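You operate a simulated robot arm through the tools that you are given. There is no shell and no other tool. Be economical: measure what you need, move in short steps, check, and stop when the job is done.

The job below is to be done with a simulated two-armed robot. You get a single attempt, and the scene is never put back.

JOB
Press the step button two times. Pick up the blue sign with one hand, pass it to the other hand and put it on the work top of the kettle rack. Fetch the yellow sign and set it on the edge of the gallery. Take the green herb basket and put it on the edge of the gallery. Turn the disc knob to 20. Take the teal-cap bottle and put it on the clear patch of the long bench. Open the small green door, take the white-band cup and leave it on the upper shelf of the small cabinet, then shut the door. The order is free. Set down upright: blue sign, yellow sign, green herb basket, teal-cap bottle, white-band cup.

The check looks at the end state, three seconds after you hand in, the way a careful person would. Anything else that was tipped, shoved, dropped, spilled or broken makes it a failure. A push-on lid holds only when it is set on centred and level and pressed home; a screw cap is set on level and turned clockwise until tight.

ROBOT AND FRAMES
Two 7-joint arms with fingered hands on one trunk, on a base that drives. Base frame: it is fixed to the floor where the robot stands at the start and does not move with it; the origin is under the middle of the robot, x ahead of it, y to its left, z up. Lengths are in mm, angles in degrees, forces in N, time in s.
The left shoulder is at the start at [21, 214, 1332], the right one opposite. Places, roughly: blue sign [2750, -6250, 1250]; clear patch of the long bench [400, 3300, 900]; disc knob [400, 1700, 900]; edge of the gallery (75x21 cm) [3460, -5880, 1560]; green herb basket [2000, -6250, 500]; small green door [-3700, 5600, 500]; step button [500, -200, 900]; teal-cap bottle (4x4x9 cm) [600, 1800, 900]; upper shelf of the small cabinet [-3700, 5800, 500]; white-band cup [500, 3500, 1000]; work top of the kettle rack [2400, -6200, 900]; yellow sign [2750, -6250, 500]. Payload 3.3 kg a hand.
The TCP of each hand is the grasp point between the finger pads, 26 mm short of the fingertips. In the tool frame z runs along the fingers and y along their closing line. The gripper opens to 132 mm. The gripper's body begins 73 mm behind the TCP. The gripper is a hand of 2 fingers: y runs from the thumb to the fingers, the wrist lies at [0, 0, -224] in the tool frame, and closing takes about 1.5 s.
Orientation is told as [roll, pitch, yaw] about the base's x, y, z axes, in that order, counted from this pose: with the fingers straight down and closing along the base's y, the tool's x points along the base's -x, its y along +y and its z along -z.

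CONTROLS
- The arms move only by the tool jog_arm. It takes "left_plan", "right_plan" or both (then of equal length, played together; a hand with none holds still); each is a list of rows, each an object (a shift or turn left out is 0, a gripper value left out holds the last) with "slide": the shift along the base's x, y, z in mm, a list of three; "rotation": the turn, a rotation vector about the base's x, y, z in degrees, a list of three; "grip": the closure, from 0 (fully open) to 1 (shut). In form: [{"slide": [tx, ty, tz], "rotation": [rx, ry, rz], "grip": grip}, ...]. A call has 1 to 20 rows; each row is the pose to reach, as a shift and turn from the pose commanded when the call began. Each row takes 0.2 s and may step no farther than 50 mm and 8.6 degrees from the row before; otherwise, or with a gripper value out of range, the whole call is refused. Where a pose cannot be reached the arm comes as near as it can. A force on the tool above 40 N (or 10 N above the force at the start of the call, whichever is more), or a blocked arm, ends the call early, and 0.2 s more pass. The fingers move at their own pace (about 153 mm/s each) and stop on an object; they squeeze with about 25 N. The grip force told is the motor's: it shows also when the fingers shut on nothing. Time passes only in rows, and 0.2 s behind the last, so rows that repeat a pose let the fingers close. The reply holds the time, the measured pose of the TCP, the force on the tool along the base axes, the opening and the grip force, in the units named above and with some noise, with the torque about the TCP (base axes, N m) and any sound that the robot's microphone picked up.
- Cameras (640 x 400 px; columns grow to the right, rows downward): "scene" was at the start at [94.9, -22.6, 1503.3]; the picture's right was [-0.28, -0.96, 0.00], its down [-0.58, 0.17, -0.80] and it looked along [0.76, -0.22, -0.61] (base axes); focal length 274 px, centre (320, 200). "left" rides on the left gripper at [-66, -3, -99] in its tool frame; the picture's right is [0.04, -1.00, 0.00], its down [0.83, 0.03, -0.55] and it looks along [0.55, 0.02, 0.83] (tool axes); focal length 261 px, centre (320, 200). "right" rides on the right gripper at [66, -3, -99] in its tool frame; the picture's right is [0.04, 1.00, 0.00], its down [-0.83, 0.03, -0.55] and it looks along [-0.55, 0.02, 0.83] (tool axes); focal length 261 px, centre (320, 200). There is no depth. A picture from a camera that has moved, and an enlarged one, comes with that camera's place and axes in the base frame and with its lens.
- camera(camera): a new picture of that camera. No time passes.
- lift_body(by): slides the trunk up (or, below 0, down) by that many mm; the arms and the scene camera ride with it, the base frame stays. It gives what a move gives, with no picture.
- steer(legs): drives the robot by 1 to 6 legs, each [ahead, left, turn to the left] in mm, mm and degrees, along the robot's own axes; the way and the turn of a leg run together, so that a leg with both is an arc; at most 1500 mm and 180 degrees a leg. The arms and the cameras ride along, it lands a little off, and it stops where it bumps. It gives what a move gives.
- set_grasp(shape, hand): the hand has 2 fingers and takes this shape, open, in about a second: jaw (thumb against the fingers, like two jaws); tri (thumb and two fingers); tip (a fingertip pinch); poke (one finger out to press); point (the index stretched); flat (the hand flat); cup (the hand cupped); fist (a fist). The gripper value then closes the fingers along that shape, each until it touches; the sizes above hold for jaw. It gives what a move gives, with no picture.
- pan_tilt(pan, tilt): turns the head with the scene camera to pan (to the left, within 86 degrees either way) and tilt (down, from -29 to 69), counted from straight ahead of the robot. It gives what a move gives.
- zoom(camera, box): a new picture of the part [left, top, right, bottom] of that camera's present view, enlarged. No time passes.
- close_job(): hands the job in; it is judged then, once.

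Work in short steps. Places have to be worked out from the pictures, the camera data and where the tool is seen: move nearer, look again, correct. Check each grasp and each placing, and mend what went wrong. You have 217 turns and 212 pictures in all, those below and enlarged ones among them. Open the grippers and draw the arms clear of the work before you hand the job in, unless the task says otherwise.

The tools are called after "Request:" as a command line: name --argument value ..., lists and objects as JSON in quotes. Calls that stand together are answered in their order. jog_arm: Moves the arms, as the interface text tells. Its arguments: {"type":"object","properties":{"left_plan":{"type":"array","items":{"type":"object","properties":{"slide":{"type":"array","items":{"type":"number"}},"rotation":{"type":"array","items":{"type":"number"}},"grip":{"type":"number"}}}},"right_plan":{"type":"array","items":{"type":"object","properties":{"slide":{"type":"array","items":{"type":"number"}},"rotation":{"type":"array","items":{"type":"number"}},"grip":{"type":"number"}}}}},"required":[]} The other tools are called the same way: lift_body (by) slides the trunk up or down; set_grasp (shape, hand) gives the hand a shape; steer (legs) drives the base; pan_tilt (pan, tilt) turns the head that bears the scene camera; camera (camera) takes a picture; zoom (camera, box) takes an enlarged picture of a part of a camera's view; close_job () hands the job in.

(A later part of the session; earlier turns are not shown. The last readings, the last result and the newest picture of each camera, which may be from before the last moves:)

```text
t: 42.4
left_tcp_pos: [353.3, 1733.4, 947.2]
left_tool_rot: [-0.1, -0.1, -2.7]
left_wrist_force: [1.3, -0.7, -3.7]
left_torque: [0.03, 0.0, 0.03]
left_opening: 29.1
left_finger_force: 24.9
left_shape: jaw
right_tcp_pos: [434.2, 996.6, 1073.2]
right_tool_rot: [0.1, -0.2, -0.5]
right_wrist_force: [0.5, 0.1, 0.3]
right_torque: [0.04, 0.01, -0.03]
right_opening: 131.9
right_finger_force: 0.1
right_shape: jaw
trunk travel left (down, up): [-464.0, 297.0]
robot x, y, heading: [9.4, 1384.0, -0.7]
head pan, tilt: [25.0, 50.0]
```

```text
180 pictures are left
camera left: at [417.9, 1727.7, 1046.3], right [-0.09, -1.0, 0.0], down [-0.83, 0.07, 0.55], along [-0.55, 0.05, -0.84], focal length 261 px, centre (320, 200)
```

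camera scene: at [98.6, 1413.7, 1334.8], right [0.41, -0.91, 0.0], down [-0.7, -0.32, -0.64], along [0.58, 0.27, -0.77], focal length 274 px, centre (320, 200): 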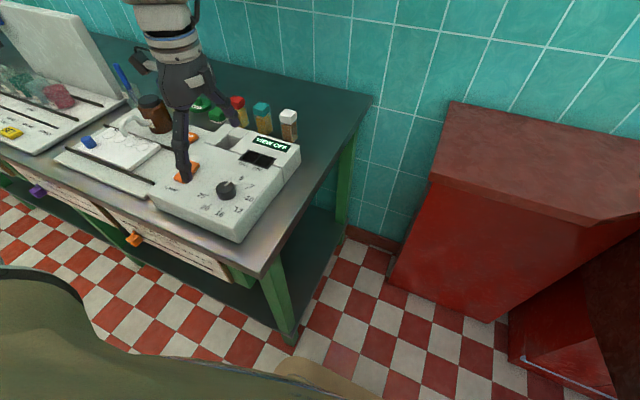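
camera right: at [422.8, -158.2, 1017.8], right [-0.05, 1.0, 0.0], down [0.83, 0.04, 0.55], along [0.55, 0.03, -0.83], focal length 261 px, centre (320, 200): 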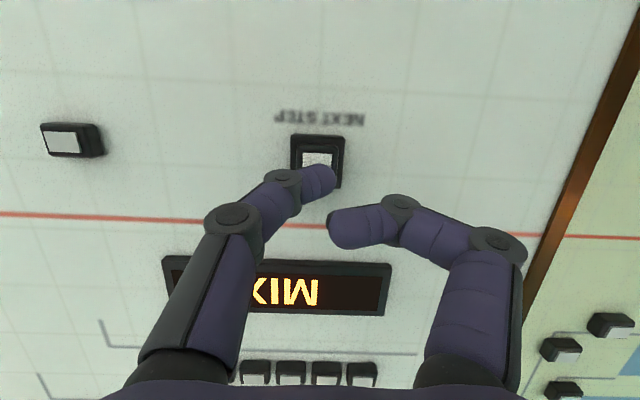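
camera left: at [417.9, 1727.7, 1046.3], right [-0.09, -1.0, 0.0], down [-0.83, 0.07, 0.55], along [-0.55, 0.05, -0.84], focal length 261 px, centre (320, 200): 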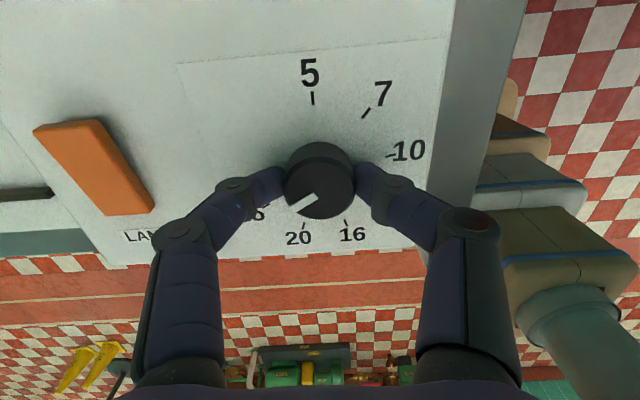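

I turn back about 38° counterclockwise.

Request:
jog_arm --left_plan '[{"rotation": [0, 0, 8]}, {"rotation": [0, 0, 16]}, {"rotation": [0, 0, 24]}, {"rotation": [0, 0, 31]}, {"rotation": [0, 0, 38]}, {"rotation": [0, 0, 38]}]'

Request:
zoom --camera "left" --box '[200, 60, 440, 260]'

Request:
zoom --camera "scene" --box '[180, 140, 280, 240]'

```text
t: 43.8
left_tcp_pos: [354.2, 1733.3, 947.9]
left_tool_rot: [0.0, -0.2, 35.4]
left_wrist_force: [-10.0, -0.8, -16.0]
left_torque: [0.03, 0.2, -0.01]
left_opening: 27.5
left_finger_force: 24.8
left_shape: jaw
right_tcp_pos: [433.1, 995.9, 1072.2]
right_tool_rot: [0.1, -0.1, -0.5]
right_wrist_force: [-0.1, 0.4, -0.4]
right_torque: [0.0, -0.03, 0.0]
right_opening: 132.0
right_finger_force: 0.0
right_shape: jaw
trunk travel left (down, up): [-464.0, 297.0]
robot x, y, heading: [11.4, 1380.8, -0.5]
head pan, tilt: [25.0, 50.0]
```

```text
2.00 times, centred on (320, 160) of left
camera zoom: at [409.1, 1769.1, 1047.4], right [0.55, -0.84, 0.0], down [-0.7, -0.46, 0.55], along [-0.46, -0.3, -0.84], focal length 521 px, centre (320, 280)
```

zoom: 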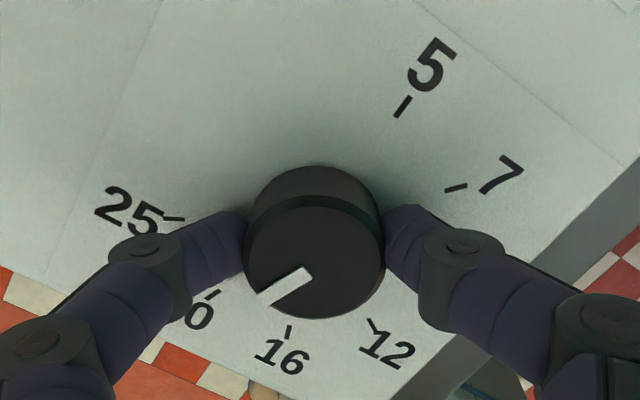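

```text
4.00 times, centred on (230, 190) of scene
camera zoom: at [98.2, 1414.5, 1334.7], right [0.42, -0.91, 0.0], down [-0.7, -0.32, -0.64], along [0.58, 0.27, -0.77], focal length 1096 px, centre (680, 240)
```

zoom: 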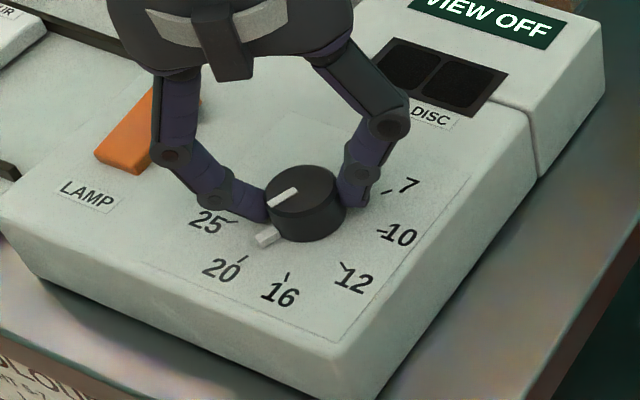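

I release and lift to read the pointer clearly.

Request:
jog_arm --left_plan '[{"grip": 0.5}, {"grip": 0.45}, {"slide": [0, 0, 30], "grip": 0.45}, {"slide": [0, 0, 75], "grip": 0.45}]'

Request:
zoom --camera "left" --box '[220, 60, 420, 220]'

Request:
zoom --camera "scene" --box '[180, 140, 280, 240]'

```text
t: 44.8
left_tcp_pos: [354.0, 1731.3, 1027.6]
left_tool_rot: [-0.1, -0.4, 35.2]
left_wrist_force: [-0.1, 0.3, -0.2]
left_torque: [0.04, 0.01, 0.01]
left_opening: 72.2
left_finger_force: 0.0
left_shape: jaw
right_tcp_pos: [432.8, 995.9, 1073.3]
right_tool_rot: [0.0, -0.3, -0.5]
right_wrist_force: [-0.8, -0.6, -0.3]
right_torque: [0.01, -0.02, -0.01]
right_opening: 132.2
right_finger_force: 0.1
right_shape: jaw
trunk travel left (down, up): [-464.0, 297.0]
robot x, y, heading: [11.3, 1381.8, -0.5]
head pan, tilt: [25.0, 50.0]
```

```text
2.50 times, centred on (320, 140) of left
camera zoom: at [408.6, 1766.9, 1126.9], right [0.54, -0.84, 0.0], down [-0.7, -0.45, 0.55], along [-0.46, -0.3, -0.84], focal length 652 px, centre (320, 350)
```

zoom: 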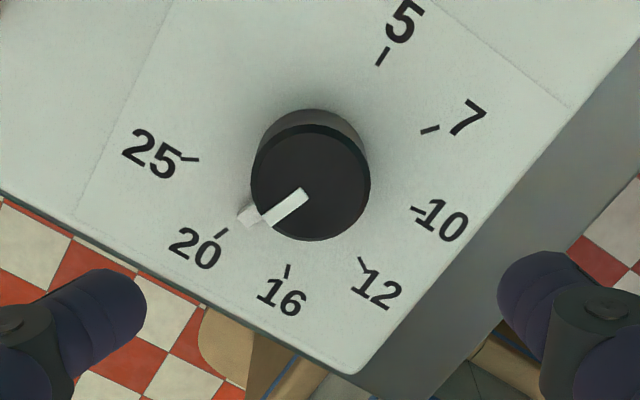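

```text
4.00 times, centred on (230, 190) of scene
camera zoom: at [98.1, 1413.0, 1334.9], right [0.41, -0.91, 0.0], down [-0.7, -0.32, -0.64], along [0.58, 0.27, -0.77], focal length 1096 px, centre (680, 240)
```

zoom: 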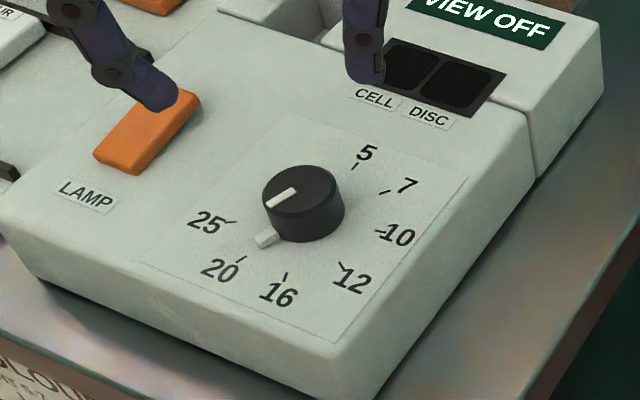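

In-plane measurement gives the pointer at 200.8° against the 20 tick at 200°, so the knob is set. Now I tuck the left hand up and shift the robot left to reach the teal bottle.

Request:
jog_arm --left_plan '[{"slide": [-10, -20, 40], "rotation": [0, 0, -7], "grip": 0.2}, {"slide": [-20, -40, 80], "rotation": [0, 0, -14]}, {"slide": [-20, -60, 110], "rotation": [0, 0, -21]}, {"slide": [-20, -80, 120], "rotation": [0, 0, -28]}, {"slide": [-20, -100, 120], "rotation": [0, 0, -35]}]'

Request:
steer --legs '[[0, 170, 0]]'

Request:
camera --camera "scene"

```text
t: 46.0
left_tcp_pos: [334.2, 1632.3, 1144.2]
left_tool_rot: [0.1, -0.3, 0.1]
left_wrist_force: [0.4, -0.1, 0.0]
left_torque: [0.0, 0.03, 0.01]
left_opening: 105.3
left_finger_force: 0.1
left_shape: jaw
right_tcp_pos: [433.6, 996.2, 1072.8]
right_tool_rot: [0.1, -0.2, -0.4]
right_wrist_force: [0.2, -0.1, 0.2]
right_torque: [0.03, 0.0, 0.0]
right_opening: 131.9
right_finger_force: 0.2
right_shape: jaw
trunk travel left (down, up): [-464.0, 297.0]
robot x, y, heading: [6.4, 1380.1, -0.5]
head pan, tilt: [25.0, 50.0]
```

```text
t: 47.4
left_tcp_pos: [335.2, 1806.2, 1143.5]
left_tool_rot: [-0.2, -0.3, 0.5]
left_wrist_force: [-0.4, 0.1, 0.2]
left_torque: [-0.07, 0.0, -0.03]
left_opening: 105.4
left_finger_force: 0.0
left_shape: jaw
right_tcp_pos: [434.9, 1170.6, 1072.3]
right_tool_rot: [0.0, -0.2, -0.4]
right_wrist_force: [0.2, 0.8, -0.2]
right_torque: [-0.02, 0.01, 0.0]
right_opening: 131.8
right_finger_force: 0.1
right_shape: jaw
trunk travel left (down, up): [-464.0, 297.0]
robot x, y, heading: [14.2, 1552.3, -0.5]
head pan, tilt: [25.0, 50.0]
```

```text
175 pictures are left
camera scene: at [99.9, 1587.3, 1334.7], right [0.42, -0.91, 0.0], down [-0.7, -0.32, -0.64], along [0.58, 0.27, -0.77], focal length 274 px, centre (320, 200)
```

scene: 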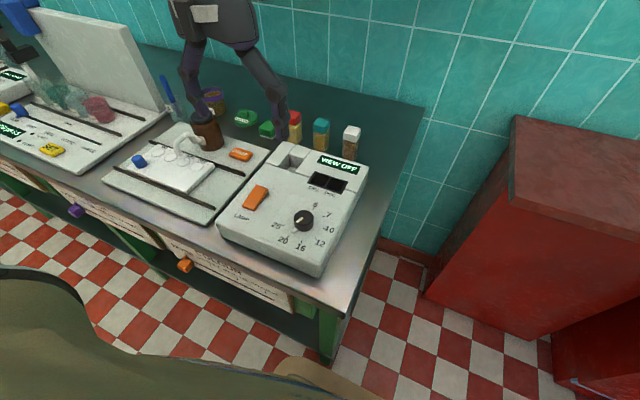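

Bottle estimates agree at about [606,1815], neighbours 75 mm either side, wall far behind. I test forward reach above it.

Request:
jog_arm --left_plan '[{"slide": [45, 0, -15]}, {"slide": [90, 0, -30]}, {"slide": [135, 0, -45]}, {"slide": [180, 2, -60]}, {"slide": [225, 4, -75]}, {"slide": [270, 8, -85]}]'

Request:
camera --camera "left"

Request:
camera --camera "scene"

```text
t: 48.8
left_tcp_pos: [513.6, 1801.8, 1084.8]
left_tool_rot: [0.1, -0.3, 0.4]
left_wrist_force: [0.9, -0.3, -0.7]
left_torque: [0.01, 0.02, -0.03]
left_opening: 105.6
left_finger_force: 0.0
left_shape: jaw
left hand out of reach, approached as far as the arm can: row 4, 5, 6
right_tcp_pos: [435.2, 1168.6, 1072.9]
right_tool_rot: [0.1, -0.3, -0.5]
right_wrist_force: [0.0, -0.7, -0.2]
right_torque: [-0.01, 0.03, -0.02]
right_opening: 131.9
right_finger_force: 0.1
right_shape: jaw
trunk travel left (down, up): [-464.0, 297.0]
robot x, y, heading: [9.5, 1553.2, -0.2]
head pan, tilt: [25.0, 50.0]
```

```text
174 pictures are left
camera left: at [579.3, 1800.2, 1183.5], right [-0.04, -1.0, 0.0], down [-0.84, 0.03, 0.55], along [-0.55, 0.02, -0.84], focal length 261 px, centre (320, 200)
```

left: 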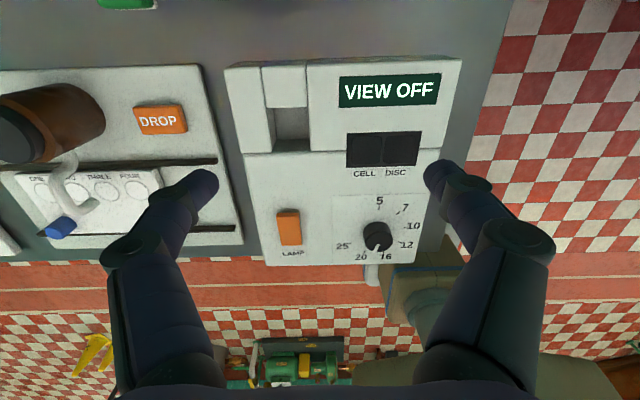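

```text
173 pictures are left
camera scene: at [100.5, 1585.3, 1334.7], right [0.42, -0.91, 0.0], down [-0.7, -0.32, -0.64], along [0.58, 0.27, -0.77], focal length 274 px, centre (320, 200)
```

scene: 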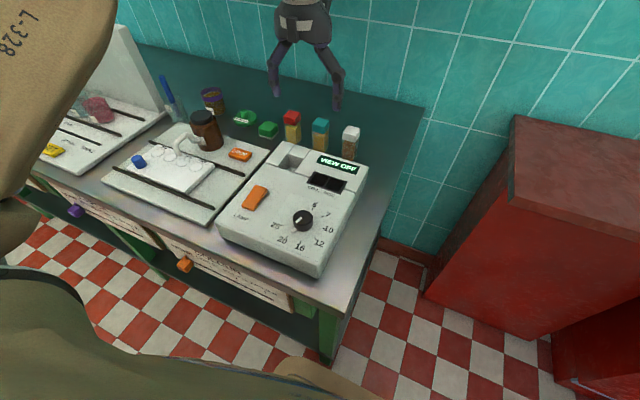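

Vertical reach tops out near x=515, so I tilt the hand 35° forward, closing along y, opening 66 mm, and hover over the bottle.

Request:
jog_arm --left_plan '[{"slide": [0, 3, 0], "rotation": [0, -8, 0], "grip": 0.5}, {"slide": [15, 6, 0], "rotation": [0, -16, 0]}, {"slide": [40, 9, 0], "rotation": [0, -24, 0]}, {"slide": [65, 13, -10], "rotation": [0, -32, 0]}, {"slide": [80, 13, -20], "rotation": [0, -36, 0]}, {"slide": [80, 13, -20], "rotation": [0, -36, 0]}]'

Request:
camera --camera "left"

Request:
zoom --camera "scene" --box '[220, 0, 420, 200]'

```text
t: 50.2
left_tcp_pos: [597.2, 1816.3, 1063.7]
left_tool_rot: [-0.4, -36.4, 0.5]
left_wrist_force: [0.3, -0.4, 0.6]
left_torque: [-0.04, -0.03, -0.01]
left_opening: 66.5
left_finger_force: 0.1
left_shape: jaw
right_tcp_pos: [434.9, 1168.2, 1072.2]
right_tool_rot: [0.1, -0.2, -0.4]
right_wrist_force: [0.8, 0.1, -0.5]
right_torque: [0.01, -0.01, 0.01]
right_opening: 131.9
right_finger_force: 0.0
right_shape: jaw
trunk travel left (down, up): [-464.0, 297.0]
robot x, y, heading: [10.1, 1553.1, -0.5]
head pan, tilt: [25.0, 50.0]
```

```text
172 pictures are left
camera left: at [590.9, 1815.5, 1182.4], right [-0.03, -1.0, -0.02], down [-1.0, 0.03, -0.05], along [0.05, 0.02, -1.0], focal length 261 px, centre (320, 200)
```

left: 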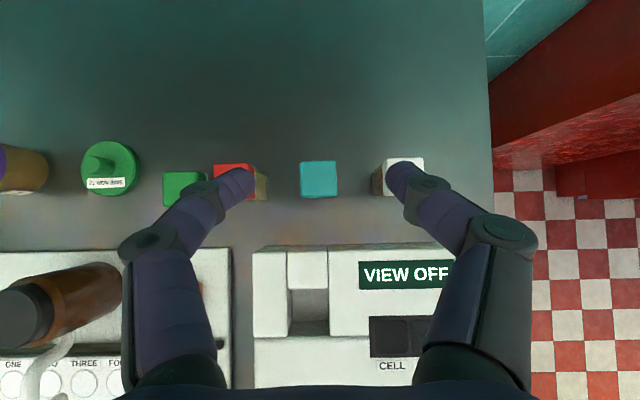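

```text
2.00 times, centred on (320, 100) of scene
camera zoom: at [99.8, 1585.7, 1334.8], right [0.42, -0.91, 0.0], down [-0.7, -0.32, -0.64], along [0.58, 0.27, -0.77], focal length 548 px, centre (320, 400)
```

zoom: 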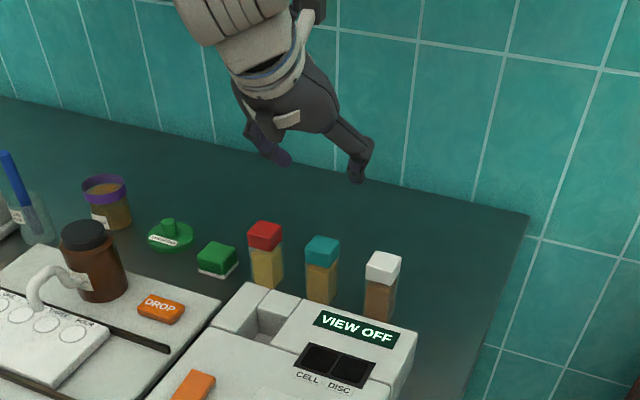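

Excellent top view: teal cap centre at about [620,1820]. I descend partway and check clearance to the neighbours.

Request:
jog_arm --left_plan '[{"slide": [12, 4, -30]}, {"slide": [20, 4, -60]}, {"slide": [21, 4, -90]}]'

Request:
camera --camera "left"

Request:
zoom --camera "scene" --box '[220, 20, 420, 200]'

```text
t: 51.0
left_tcp_pos: [618.3, 1821.1, 972.7]
left_tool_rot: [-0.3, -36.3, 0.5]
left_wrist_force: [-0.2, 0.5, -0.8]
left_torque: [-0.02, 0.0, -0.02]
left_opening: 66.7
left_finger_force: 0.0
left_shape: jaw
right_tcp_pos: [435.8, 1169.4, 1072.0]
right_tool_rot: [0.0, -0.2, -0.3]
right_wrist_force: [0.6, -0.1, 0.0]
right_torque: [0.01, 0.0, 0.04]
right_opening: 131.7
right_finger_force: 0.0
right_shape: jaw
trunk travel left (down, up): [-464.0, 297.0]
robot x, y, heading: [13.0, 1555.1, -0.3]
head pan, tilt: [25.0, 50.0]
```

```text
170 pictures are left
camera left: at [612.0, 1819.8, 1091.3], right [-0.03, -1.0, -0.02], down [-1.0, 0.03, -0.05], along [0.05, 0.02, -1.0], focal length 261 px, centre (320, 200)
```

left: 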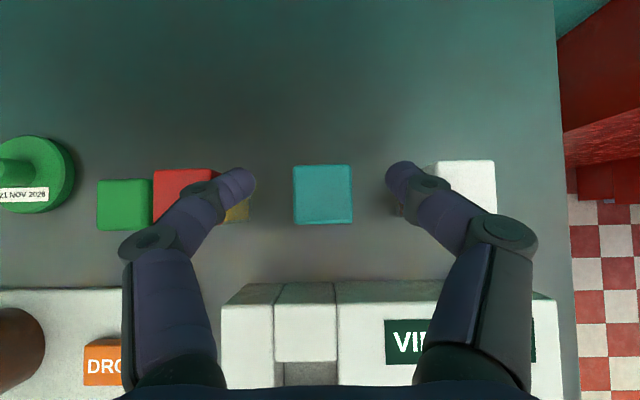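

```text
2.22 times, centred on (320, 110) of scene
camera zoom: at [100.4, 1586.1, 1334.7], right [0.42, -0.91, 0.0], down [-0.7, -0.32, -0.64], along [0.58, 0.27, -0.77], focal length 609 px, centre (320, 400)
```

zoom: 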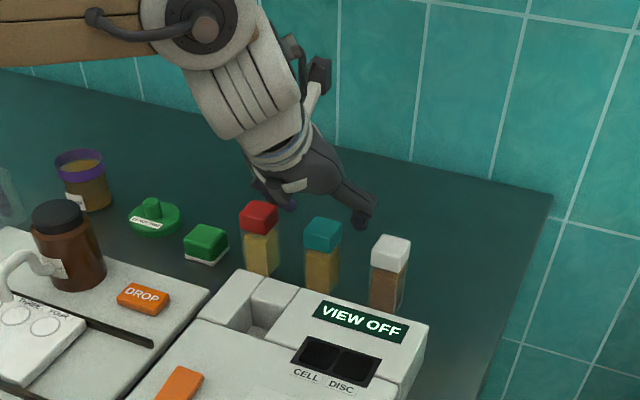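

Clearance fine on both sides. I descend to z≈932 and close on the bottle.

Request:
jog_arm --left_plan '[{"slide": [2, 0, -20]}, {"slide": [2, 0, -40]}, {"slide": [2, 0, -40], "grip": 0.65}, {"slide": [2, 0, -40], "grip": 0.85}, {"slide": [2, 0, -40], "grip": 0.9}, {"slide": [2, 0, -40], "grip": 0.9}]'

Request:
camera --camera "left"

Request:
zoom --camera "scene" --box '[220, 20, 420, 200]'

```text
t: 52.4
left_tcp_pos: [618.2, 1819.6, 933.1]
left_tool_rot: [-0.3, -36.2, 0.4]
left_wrist_force: [0.0, -0.2, 0.4]
left_torque: [0.04, 0.03, 0.02]
left_opening: 27.0
left_finger_force: 24.9
left_shape: jaw
right_tcp_pos: [435.4, 1168.3, 1072.4]
right_tool_rot: [0.1, -0.1, -0.4]
right_wrist_force: [-0.7, -0.1, -0.9]
right_torque: [0.0, 0.02, -0.02]
right_opening: 131.7
right_finger_force: 0.1
right_shape: jaw
trunk travel left (down, up): [-464.0, 297.0]
robot x, y, heading: [8.1, 1552.6, -0.4]
head pan, tilt: [25.0, 50.0]
```

```text
168 pictures are left
camera left: at [613.3, 1818.7, 1052.0], right [-0.03, -1.0, -0.02], down [-1.0, 0.03, -0.05], along [0.05, 0.02, -1.0], focal length 261 px, centre (320, 200)
```

left: 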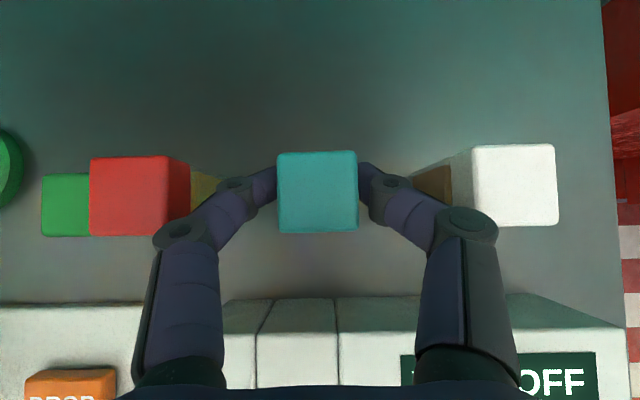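

```text
2.22 times, centred on (320, 110) of scene
camera zoom: at [100.1, 1585.8, 1334.8], right [0.42, -0.91, 0.0], down [-0.7, -0.32, -0.64], along [0.58, 0.27, -0.77], focal length 609 px, centre (320, 400)
```

zoom: 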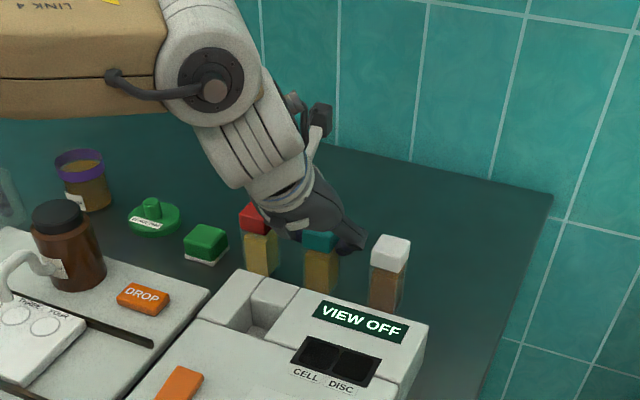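

Grasped (27 mm). I lift straight up, then draw back.

Request:
jog_arm --left_plan '[{"slide": [0, 0, 10]}, {"slide": [0, 0, 40]}, {"slide": [0, 0, 80]}, {"slide": [0, 0, 120]}, {"slide": [-20, 0, 150]}, {"slide": [-60, 0, 170]}, {"slide": [-100, 0, 170]}, {"slide": [-140, 0, 170]}]'

Request:
camera --camera "left"

Request:
camera --camera "scene"

```text
t: 54.2
left_tcp_pos: [475.2, 1820.2, 1104.8]
left_tool_rot: [-0.4, -36.3, 0.6]
left_wrist_force: [-0.6, -0.3, -1.1]
left_torque: [-0.02, 0.0, 0.01]
left_opening: 26.5
left_finger_force: 25.0
left_shape: jaw
right_tcp_pos: [434.2, 1168.8, 1072.0]
right_tool_rot: [0.2, -0.2, -0.4]
right_wrist_force: [-0.7, 0.5, -0.1]
right_torque: [-0.01, 0.0, -0.01]
right_opening: 131.8
right_finger_force: 0.0
right_shape: jaw
trunk travel left (down, up): [-464.0, 297.0]
robot x, y, heading: [11.0, 1552.5, -0.5]
head pan, tilt: [25.0, 50.0]
```

```text
166 pictures are left
camera left: at [469.8, 1819.1, 1223.5], right [-0.03, -1.0, -0.02], down [-1.0, 0.03, -0.05], along [0.05, 0.02, -1.0], focal length 261 px, centre (320, 200)
```

left: 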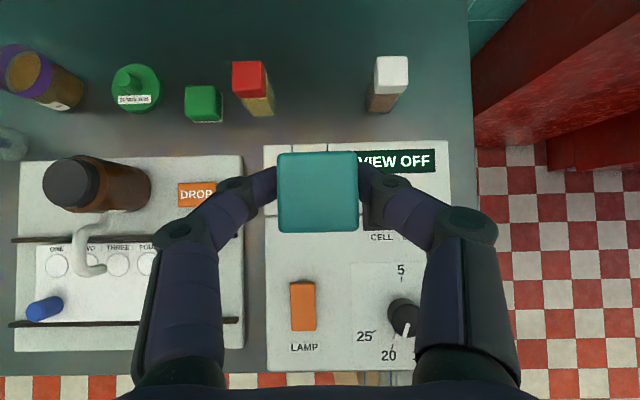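

```text
165 pictures are left
camera scene: at [99.0, 1585.8, 1334.9], right [0.42, -0.91, 0.0], down [-0.7, -0.32, -0.64], along [0.58, 0.27, -0.77], focal length 274 px, centre (320, 200)
```

scene: 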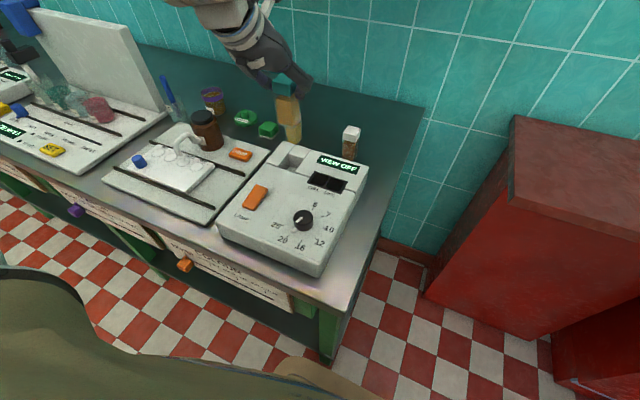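

Bottle held upright, neighbours intact. I back away from the bench and drive left towards the clear patch.

Request:
steer --legs '[[-320, 0, 0], [0, 1450, 0]]'

Request:
pan_tilt --pan 5 --tilt 30

Request:
camera --camera "scene"

Request:
camera --camera "left"

```text
t: 63.2
left_tcp_pos: [187.2, 3266.1, 1104.4]
left_tool_rot: [-0.3, -36.3, -0.5]
left_wrist_force: [-0.8, 0.0, -0.4]
left_torque: [0.01, -0.03, -0.03]
left_opening: 26.6
left_finger_force: 25.0
left_shape: jaw
right_tcp_pos: [133.8, 2616.2, 1072.0]
right_tool_rot: [0.1, -0.1, -1.5]
right_wrist_force: [0.1, -0.9, -0.4]
right_torque: [0.02, -0.02, 0.0]
right_opening: 132.0
right_finger_force: 0.0
right_shape: jaw
trunk travel left (down, up): [-464.0, 297.0]
robot x, y, heading: [-283.0, 3007.4, -1.4]
head pan, tilt: [25.0, 50.0]
```

```text
t: 64.0
left_tcp_pos: [187.1, 3266.6, 1104.5]
left_tool_rot: [-0.2, -36.3, -0.6]
left_wrist_force: [0.5, -0.7, -1.0]
left_torque: [-0.02, 0.02, -0.01]
left_opening: 27.1
left_finger_force: 25.3
left_shape: jaw
right_tcp_pos: [133.3, 2616.5, 1072.6]
right_tool_rot: [0.0, -0.1, -1.4]
right_wrist_force: [-0.2, 0.0, -0.7]
right_torque: [0.01, -0.01, -0.01]
right_opening: 131.9
right_finger_force: 0.1
right_shape: jaw
trunk travel left (down, up): [-464.0, 297.0]
robot x, y, heading: [-282.4, 3003.0, -1.3]
head pan, tilt: [5.0, 30.0]
```

```text
164 pictures are left
camera scene: at [-173.9, 3013.5, 1364.2], right [0.06, -1.0, 0.0], down [-0.5, -0.03, -0.87], along [0.86, 0.05, -0.5], focal length 274 px, centre (320, 200)
```

scene: 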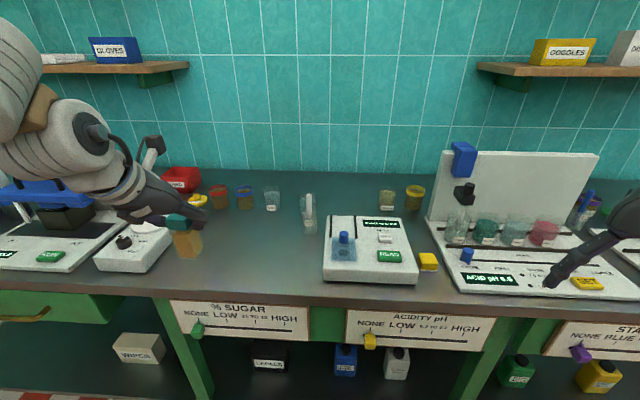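

```text
163 pictures are left
camera left: at [181.6, 3265.0, 1222.9], right [-0.05, -1.0, -0.02], down [-1.0, 0.05, -0.05], along [0.05, 0.02, -1.0], focal length 261 px, centre (320, 200)
```

left: 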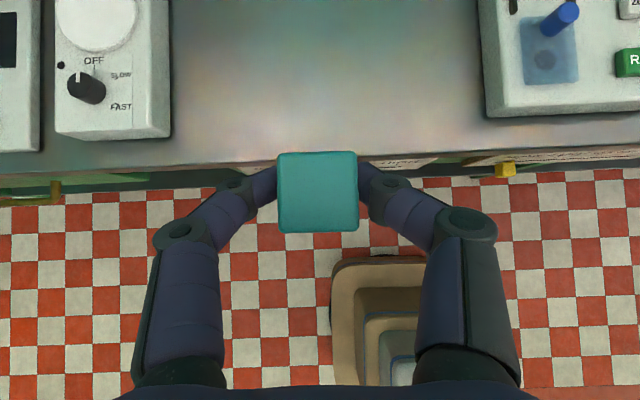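

The clear patch lies between the stirrer and the meter. I zoom to find the white-band cup.

Request:
zoom --camera "scene" --box '[100, 150, 340, 290]'

```text
2.67 times, centred on (220, 220) of scene
camera zoom: at [-173.9, 3013.5, 1364.2], right [0.06, -1.0, 0.0], down [-0.5, -0.03, -0.87], along [0.86, 0.05, -0.5], focal length 731 px, centre (587, 147)
```

zoom: 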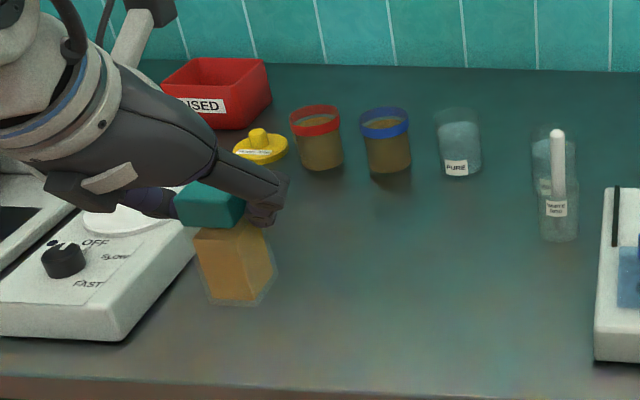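

The target patch spans y≈3040–3470. I drive ahead so the bottle is over [400,3290].

Request:
steer --legs '[[212, 20, 1.3]]'

Request:
camera --camera "left"

Request:
camera --camera "scene"

```text
t: 65.7
left_tcp_pos: [400.0, 3293.9, 1102.9]
left_tool_rot: [-0.3, -36.1, 0.7]
left_wrist_force: [0.5, -0.1, -1.4]
left_torque: [-0.02, 0.02, 0.03]
left_opening: 26.7
left_finger_force: 25.0
left_shape: jaw
right_tcp_pos: [362.1, 2641.6, 1071.5]
right_tool_rot: [0.1, -0.1, -0.3]
right_wrist_force: [0.3, -0.6, -0.5]
right_torque: [0.01, 0.03, 0.0]
right_opening: 131.7
right_finger_force: 0.1
right_shape: jaw
trunk travel left (down, up): [-464.0, 297.0]
robot x, y, heading: [-68.4, 3025.2, -0.1]
head pan, tilt: [5.0, 30.0]
```

```text
161 pictures are left
camera left: at [394.7, 3291.7, 1222.3], right [-0.02, -1.0, -0.02], down [-1.0, 0.03, -0.05], along [0.05, 0.02, -1.0], focal length 261 px, centre (320, 200)
```

left: 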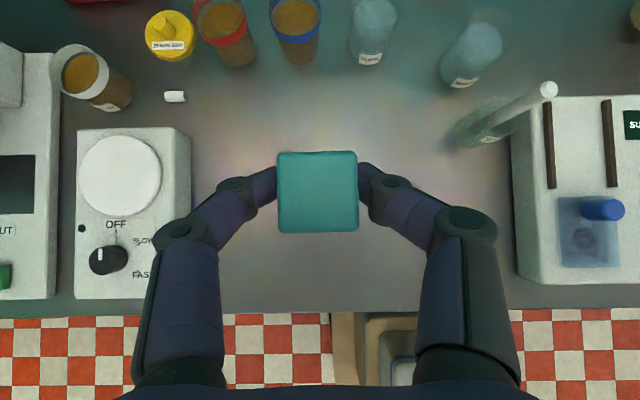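

```text
160 pictures are left
camera scene: at [44.9, 3032.4, 1364.1], right [0.08, -1.0, 0.0], down [-0.5, -0.04, -0.87], along [0.86, 0.07, -0.5], focal length 274 px, centre (320, 200)
```

scene: 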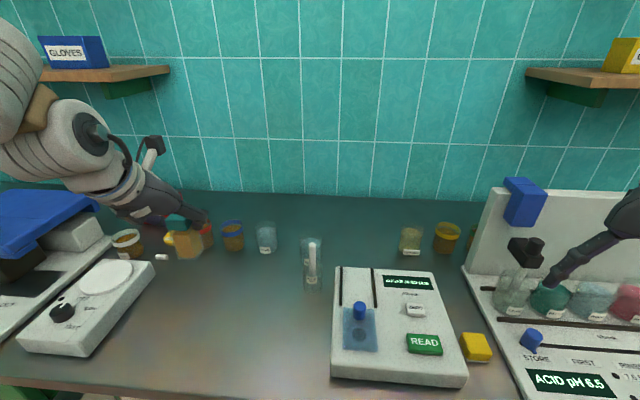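

The white-band cup stands behind the stirrer. I lower the bottle at this spot, slowly at the end.

Request:
jog_arm --left_plan '[{"slide": [0, 0, -40]}, {"slide": [0, 0, -80]}, {"slide": [0, 0, -120]}, {"slide": [0, 0, -150]}, {"slide": [0, 0, -158]}, {"slide": [0, 0, -163]}, {"slide": [0, 0, -166]}, {"slide": [0, 0, -168]}]'

Request:
zoom --camera "scene" --box '[100, 180, 300, 340]'

```text
t: 67.5
left_tcp_pos: [398.5, 3293.9, 937.3]
left_tool_rot: [-0.3, -36.3, 0.7]
left_wrist_force: [0.4, 0.4, -1.1]
left_torque: [-0.02, 0.03, -0.02]
left_opening: 26.9
left_finger_force: 24.6
left_shape: jaw
right_tcp_pos: [359.0, 2642.3, 1072.7]
right_tool_rot: [0.1, -0.1, -0.3]
right_wrist_force: [-0.3, 0.0, -0.3]
right_torque: [0.0, -0.01, 0.02]
right_opening: 131.9
right_finger_force: 0.1
right_shape: jaw
trunk travel left (down, up): [-464.0, 297.0]
robot x, y, heading: [-68.8, 3020.4, -0.2]
head pan, tilt: [5.0, 30.0]
```

```text
2.50 times, centred on (200, 260) of scene
camera zoom: at [43.5, 3032.2, 1364.3], right [0.08, -1.0, 0.0], down [-0.5, -0.04, -0.87], along [0.86, 0.07, -0.5], focal length 685 px, centre (620, 50)
```

zoom: 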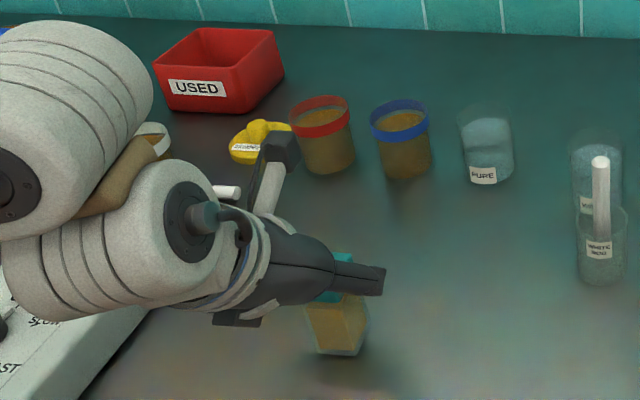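

Nearly down; I continue in millimetre steps until contact.

Request:
jog_arm --left_plan '[{"slide": [0, 0, -2]}, {"slide": [0, 0, -3.5]}, {"slide": [0, 0, -5]}, {"slide": [0, 0, -5]}]'

```text
t: 68.5
left_tcp_pos: [398.9, 3293.5, 933.2]
left_tool_rot: [-0.2, -36.4, 0.6]
left_wrist_force: [-1.0, 1.5, 6.6]
left_torque: [0.03, -0.05, -0.02]
left_opening: 26.8
left_finger_force: 24.9
left_shape: jaw
right_tcp_pos: [359.8, 2642.2, 1073.3]
right_tool_rot: [0.1, -0.2, -0.3]
right_wrist_force: [1.0, -0.3, 0.7]
right_torque: [-0.02, -0.01, -0.02]
right_opening: 131.7
right_finger_force: 0.1
right_shape: jaw
trunk travel left (down, up): [-464.0, 297.0]
robot x, y, heading: [-66.2, 3023.6, -0.3]
head pan, tilt: [5.0, 30.0]
```

Contact at z 933. I open and lift straight up.

Request:
jog_arm --left_plan '[{"grip": 0.7}, {"grip": 0.4}, {"grip": 0.4}, {"slide": [0, 0, 40], "grip": 0.4}, {"slide": [0, 0, 80]}, {"slide": [0, 0, 120]}, {"slide": [0, 0, 160]}]'

Request:
camera --camera "left"

Request:
camera --camera "scene"

```text
t: 70.1
left_tcp_pos: [396.4, 3295.5, 1089.8]
left_tool_rot: [-0.3, -36.3, 0.7]
left_wrist_force: [0.0, 0.4, -0.8]
left_torque: [0.0, 0.03, 0.02]
left_opening: 78.9
left_finger_force: 0.2
left_shape: jaw
right_tcp_pos: [359.2, 2640.7, 1072.7]
right_tool_rot: [0.2, -0.2, -0.2]
right_wrist_force: [0.1, -0.3, 0.2]
right_torque: [-0.03, 0.01, 0.03]
right_opening: 132.0
right_finger_force: 0.1
right_shape: jaw
trunk travel left (down, up): [-464.0, 297.0]
robot x, y, heading: [-67.0, 3026.2, -0.0]
head pan, tilt: [5.0, 30.0]
```

```text
158 pictures are left
camera left: at [390.2, 3293.8, 1208.8], right [-0.02, -1.0, -0.02], down [-1.0, 0.03, -0.05], along [0.05, 0.02, -1.0], focal length 261 px, centre (320, 200)
```

left: 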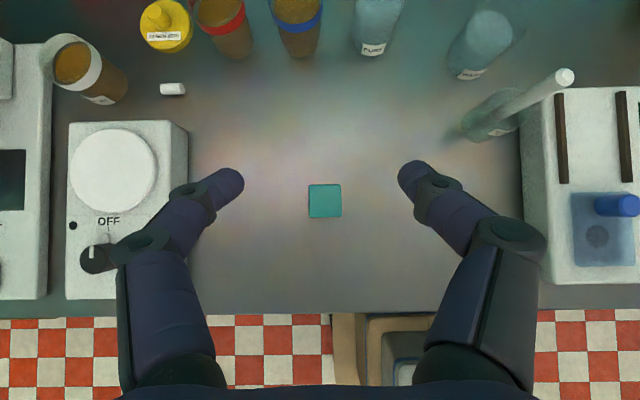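

```text
157 pictures are left
camera scene: at [43.0, 3031.9, 1364.3], right [0.08, -1.0, 0.0], down [-0.5, -0.04, -0.87], along [0.86, 0.07, -0.5], focal length 274 px, centre (320, 200)
```

scene: 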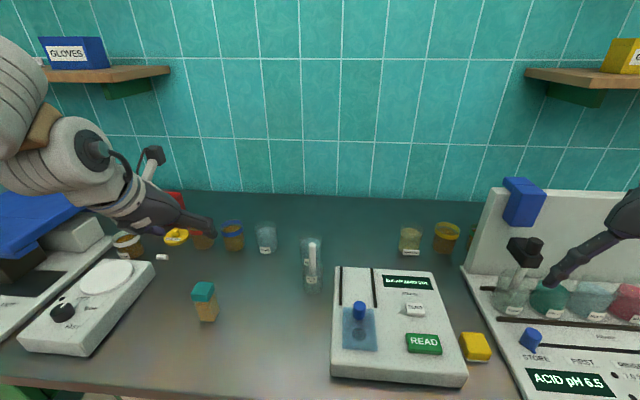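

Bottle stands upright on the patch. I back off, shift left and look at the cup from above.

Request:
steer --legs '[[-250, 0, 0], [0, 290, 0], [230, 0, 0]]'

Request:
pan_tilt --pan 25 --tilt 45

Request:
camera --camera "left"

Request:
camera --camera "scene"

```text
t: 74.9
left_tcp_pos: [382.5, 3596.3, 1089.4]
left_tool_rot: [-0.3, -36.2, 1.3]
left_wrist_force: [-0.7, -1.2, 0.3]
left_torque: [-0.03, 0.02, 0.0]
left_opening: 78.5
left_finger_force: 0.0
left_shape: jaw
right_tcp_pos: [356.7, 2941.2, 1072.0]
right_tool_rot: [0.1, -0.2, 0.6]
right_wrist_force: [-0.2, 0.2, -0.3]
right_torque: [0.01, 0.02, 0.01]
right_opening: 131.8
right_finger_force: 0.1
right_shape: jaw
trunk travel left (down, up): [-464.0, 297.0]
robot x, y, heading: [-78.8, 3317.4, 0.3]
head pan, tilt: [5.0, 30.0]
```

```text
t: 75.7
left_tcp_pos: [381.9, 3596.3, 1090.3]
left_tool_rot: [-0.3, -36.2, 1.4]
left_wrist_force: [0.5, -1.2, -0.3]
left_torque: [0.01, 0.01, -0.02]
left_opening: 78.7
left_finger_force: 0.1
left_shape: jaw
right_tcp_pos: [354.2, 2942.9, 1071.7]
right_tool_rot: [0.1, -0.2, 0.7]
right_wrist_force: [-0.5, 0.4, -0.1]
right_torque: [0.02, 0.04, -0.01]
right_opening: 131.9
right_finger_force: 0.0
right_shape: jaw
trunk travel left (down, up): [-464.0, 297.0]
robot x, y, heading: [-77.8, 3319.6, 0.7]
head pan, tilt: [25.0, 45.0]
```

```text
156 pictures are left
camera left: at [376.8, 3595.3, 1208.2], right [-0.01, -1.0, -0.02], down [-1.0, 0.01, -0.05], along [0.05, 0.02, -1.0], focal length 261 px, centre (320, 200)
```

left: 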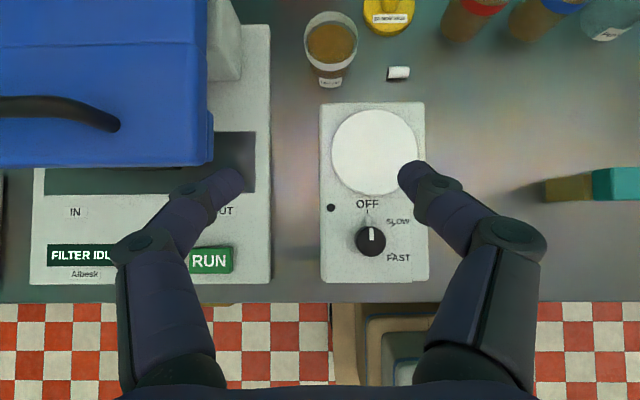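

```text
155 pictures are left
camera scene: at [16.4, 3355.2, 1341.7], right [0.43, -0.9, 0.0], down [-0.64, -0.3, -0.71], along [0.64, 0.3, -0.71], focal length 274 px, centre (320, 200)
```

scene: 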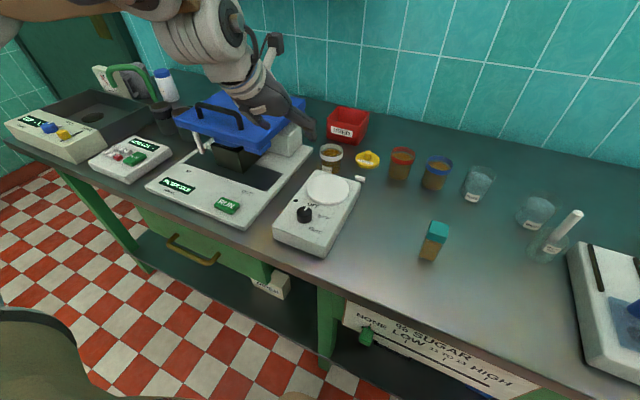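

The cup stands at about [567,3586], rim ~Ø59 at z≈921, with 39 mm gap to the filter box and the blue lid near the hand's left. I raise, align in y and drive ahead.

Request:
jog_arm --left_plan '[{"slide": [0, -8, 30], "grip": 0.3}, {"slide": [0, -10, 50], "grip": 0.3}]'

Request:
steer --legs '[[92, 0, -0.5]]'

Request:
camera --camera "left"

Request:
camera --camera "scene"

```text
t: 76.3
left_tcp_pos: [381.0, 3586.8, 1139.3]
left_tool_rot: [-0.2, -36.3, 1.5]
left_wrist_force: [-0.3, -0.3, -0.4]
left_torque: [0.0, -0.01, 0.02]
left_opening: 92.0
left_finger_force: 0.0
left_shape: jaw
right_tcp_pos: [355.4, 2942.8, 1071.1]
right_tool_rot: [0.1, -0.2, 0.7]
right_wrist_force: [0.0, 0.3, 0.7]
right_torque: [0.01, 0.01, 0.01]
right_opening: 131.9
right_finger_force: 0.0
right_shape: jaw
trunk travel left (down, up): [-464.0, 297.0]
robot x, y, heading: [-77.4, 3321.4, 0.6]
head pan, tilt: [25.0, 45.0]
```

```text
t: 77.4
left_tcp_pos: [476.4, 3583.4, 1139.7]
left_tool_rot: [-0.3, -36.2, 0.9]
left_wrist_force: [0.0, 0.0, 0.4]
left_torque: [0.04, 0.01, -0.04]
left_opening: 91.8
left_finger_force: 0.1
left_shape: jaw
right_tcp_pos: [441.6, 2938.5, 1071.2]
right_tool_rot: [0.2, -0.1, 0.0]
right_wrist_force: [-0.1, -0.6, -0.5]
right_torque: [-0.02, 0.03, 0.0]
right_opening: 132.0
right_finger_force: 0.1
right_shape: jaw
trunk travel left (down, up): [-464.0, 297.0]
robot x, y, heading: [15.7, 3317.1, 0.1]
head pan, tilt: [25.0, 45.0]
```

```text
154 pictures are left
camera left: at [470.5, 3583.1, 1257.8], right [-0.02, -1.0, -0.02], down [-1.0, 0.02, -0.05], along [0.05, 0.02, -1.0], focal length 261 px, centre (320, 200)
```

left: 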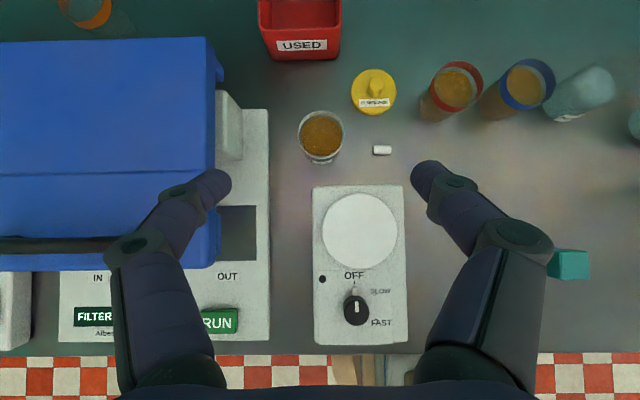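

```text
153 pictures are left
camera scene: at [108.7, 3354.9, 1341.5], right [0.42, -0.91, 0.0], down [-0.64, -0.3, -0.71], along [0.64, 0.3, -0.71], focal length 274 px, centre (320, 200)
```

scene: 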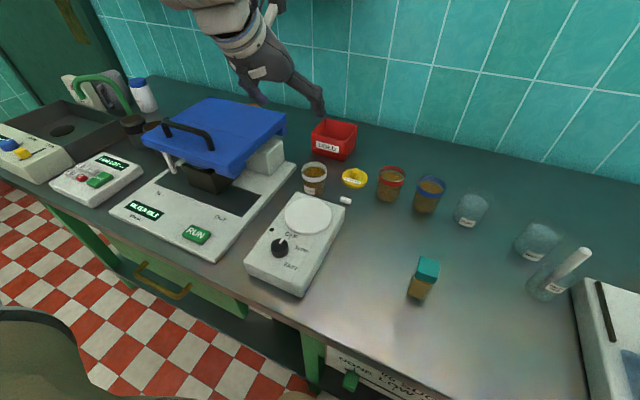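

Cup centre refined at [571,3588]. I descend above it to check.

Request:
jog_arm --left_plan '[{"slide": [35, 2, -30]}, {"slide": [65, 4, -65]}, {"slide": [85, 4, -105]}, {"slide": [93, 4, -145]}, {"slide": [94, 4, -170]}]'

Request:
camera --camera "left"

Request:
zoom --camera "scene" --box '[180, 40, 400, 240]'

```text
t: 78.6
left_tcp_pos: [569.2, 3588.3, 969.4]
left_tool_rot: [-0.3, -36.3, 0.9]
left_wrist_force: [-1.6, 0.2, 0.2]
left_torque: [0.02, 0.02, 0.03]
left_opening: 92.2
left_finger_force: 0.1
left_shape: jaw
right_tcp_pos: [442.6, 2939.6, 1073.3]
right_tool_rot: [0.2, -0.2, 0.0]
right_wrist_force: [-0.2, -0.9, -0.4]
right_torque: [-0.01, -0.01, -0.02]
right_opening: 131.7
right_finger_force: 0.0
right_shape: jaw
trunk travel left (down, up): [-464.0, 297.0]
robot x, y, heading: [16.6, 3313.5, -0.1]
head pan, tilt: [25.0, 45.0]
```

```text
152 pictures are left
camera left: at [564.0, 3586.4, 1087.6], right [-0.02, -1.0, -0.02], down [-1.0, 0.02, -0.05], along [0.05, 0.02, -1.0], focal length 261 px, centre (320, 200)
```

left: 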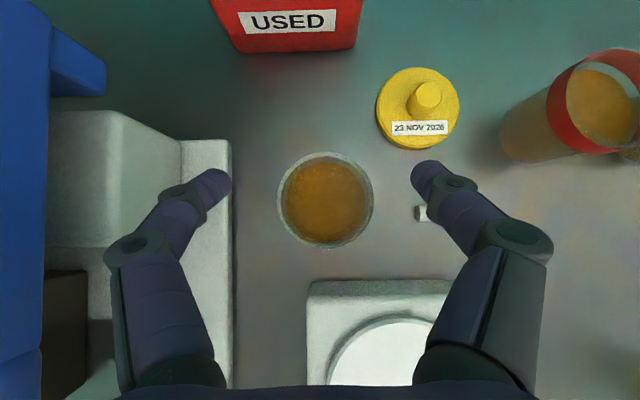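

```text
2.00 times, centred on (290, 140) of scene
camera zoom: at [107.3, 3355.1, 1341.7], right [0.42, -0.91, 0.0], down [-0.64, -0.3, -0.71], along [0.64, 0.3, -0.71], focal length 548 px, centre (380, 320)
```

zoom: 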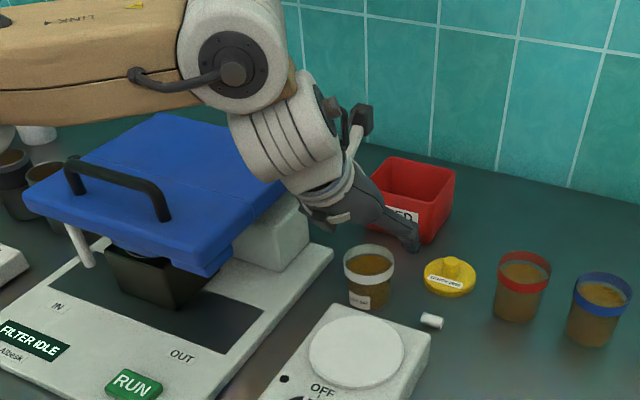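

Centered. I narrow the opening to 80 mm, descend to z≈903 and look before closing.

Request:
jog_arm --left_plan '[{"slide": [2, -1, -5], "grip": 0.39}, {"slide": [2, -1, -35], "grip": 0.39}, {"slide": [2, -1, -66]}]'

Request:
camera --camera "left"

Request:
zoom --camera "scene" --box '[180, 40, 400, 240]'

```text
t: 79.4
left_tcp_pos: [571.6, 3586.8, 904.0]
left_tool_rot: [-0.2, -36.2, 0.9]
left_wrist_force: [0.0, 0.3, 0.6]
left_torque: [-0.02, 0.0, 0.01]
left_opening: 81.1
left_finger_force: 0.0
left_shape: jaw
right_tcp_pos: [441.8, 2938.9, 1072.1]
right_tool_rot: [0.1, -0.2, 0.0]
right_wrist_force: [-0.8, 0.1, -0.3]
right_torque: [0.04, 0.01, -0.01]
right_opening: 131.7
right_finger_force: 0.1
right_shape: jaw
trunk travel left (down, up): [-464.0, 297.0]
robot x, y, heading: [12.6, 3321.2, -0.1]
head pan, tilt: [25.0, 45.0]
```

```text
150 pictures are left
camera left: at [565.7, 3586.3, 1022.7], right [-0.02, -1.0, -0.02], down [-1.0, 0.02, -0.05], along [0.05, 0.02, -1.0], focal length 261 px, centre (320, 200)
```

left: 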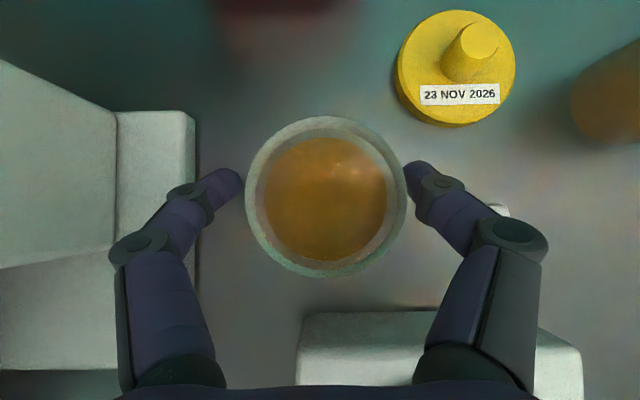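

```text
2.00 times, centred on (290, 140) of scene
camera zoom: at [107.3, 3355.1, 1341.7], right [0.42, -0.91, 0.0], down [-0.64, -0.3, -0.71], along [0.64, 0.3, -0.71], focal length 548 px, centre (380, 320)
```

zoom: 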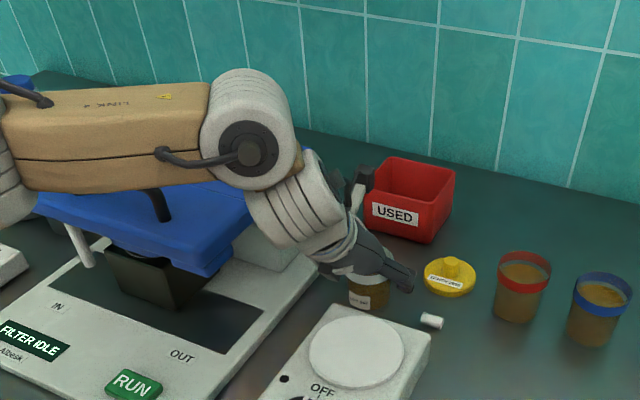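

Cup centred between the fingers. I close gently and check.

Request:
jog_arm --left_plan '[{"grip": 0.5}, {"grip": 0.6}, {"grip": 0.7}, {"grip": 0.7}]'

Request:
camera --camera "left"

```text
t: 80.4
left_tcp_pos: [570.4, 3587.2, 905.5]
left_tool_rot: [-0.3, -36.3, 0.9]
left_wrist_force: [-1.1, -0.4, -0.5]
left_torque: [-0.01, 0.02, -0.02]
left_opening: 45.3
left_finger_force: 25.0
left_shape: jaw
right_tcp_pos: [442.1, 2938.9, 1071.3]
right_tool_rot: [0.1, -0.2, -0.1]
right_wrist_force: [-0.7, 0.7, 0.3]
right_torque: [-0.01, -0.03, -0.01]
right_opening: 132.1
right_finger_force: 0.1
right_shape: jaw
trunk travel left (down, up): [-464.0, 297.0]
robot x, y, heading: [11.9, 3315.7, -0.2]
head pan, tilt: [25.0, 45.0]
```

```text
148 pictures are left
camera left: at [565.5, 3586.1, 1022.8], right [-0.02, -1.0, -0.02], down [-1.0, 0.02, -0.05], along [0.05, 0.02, -1.0], focal length 261 px, centre (320, 200)
```

left: 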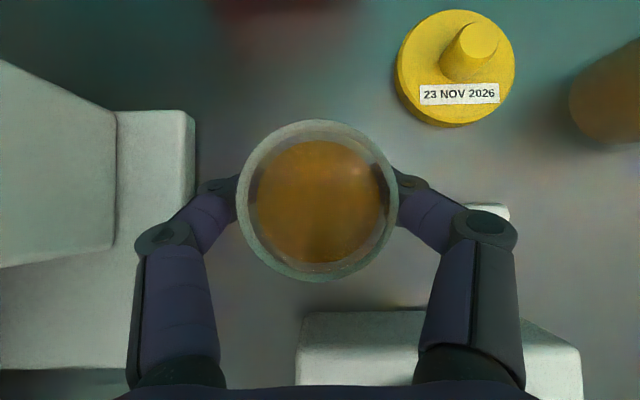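

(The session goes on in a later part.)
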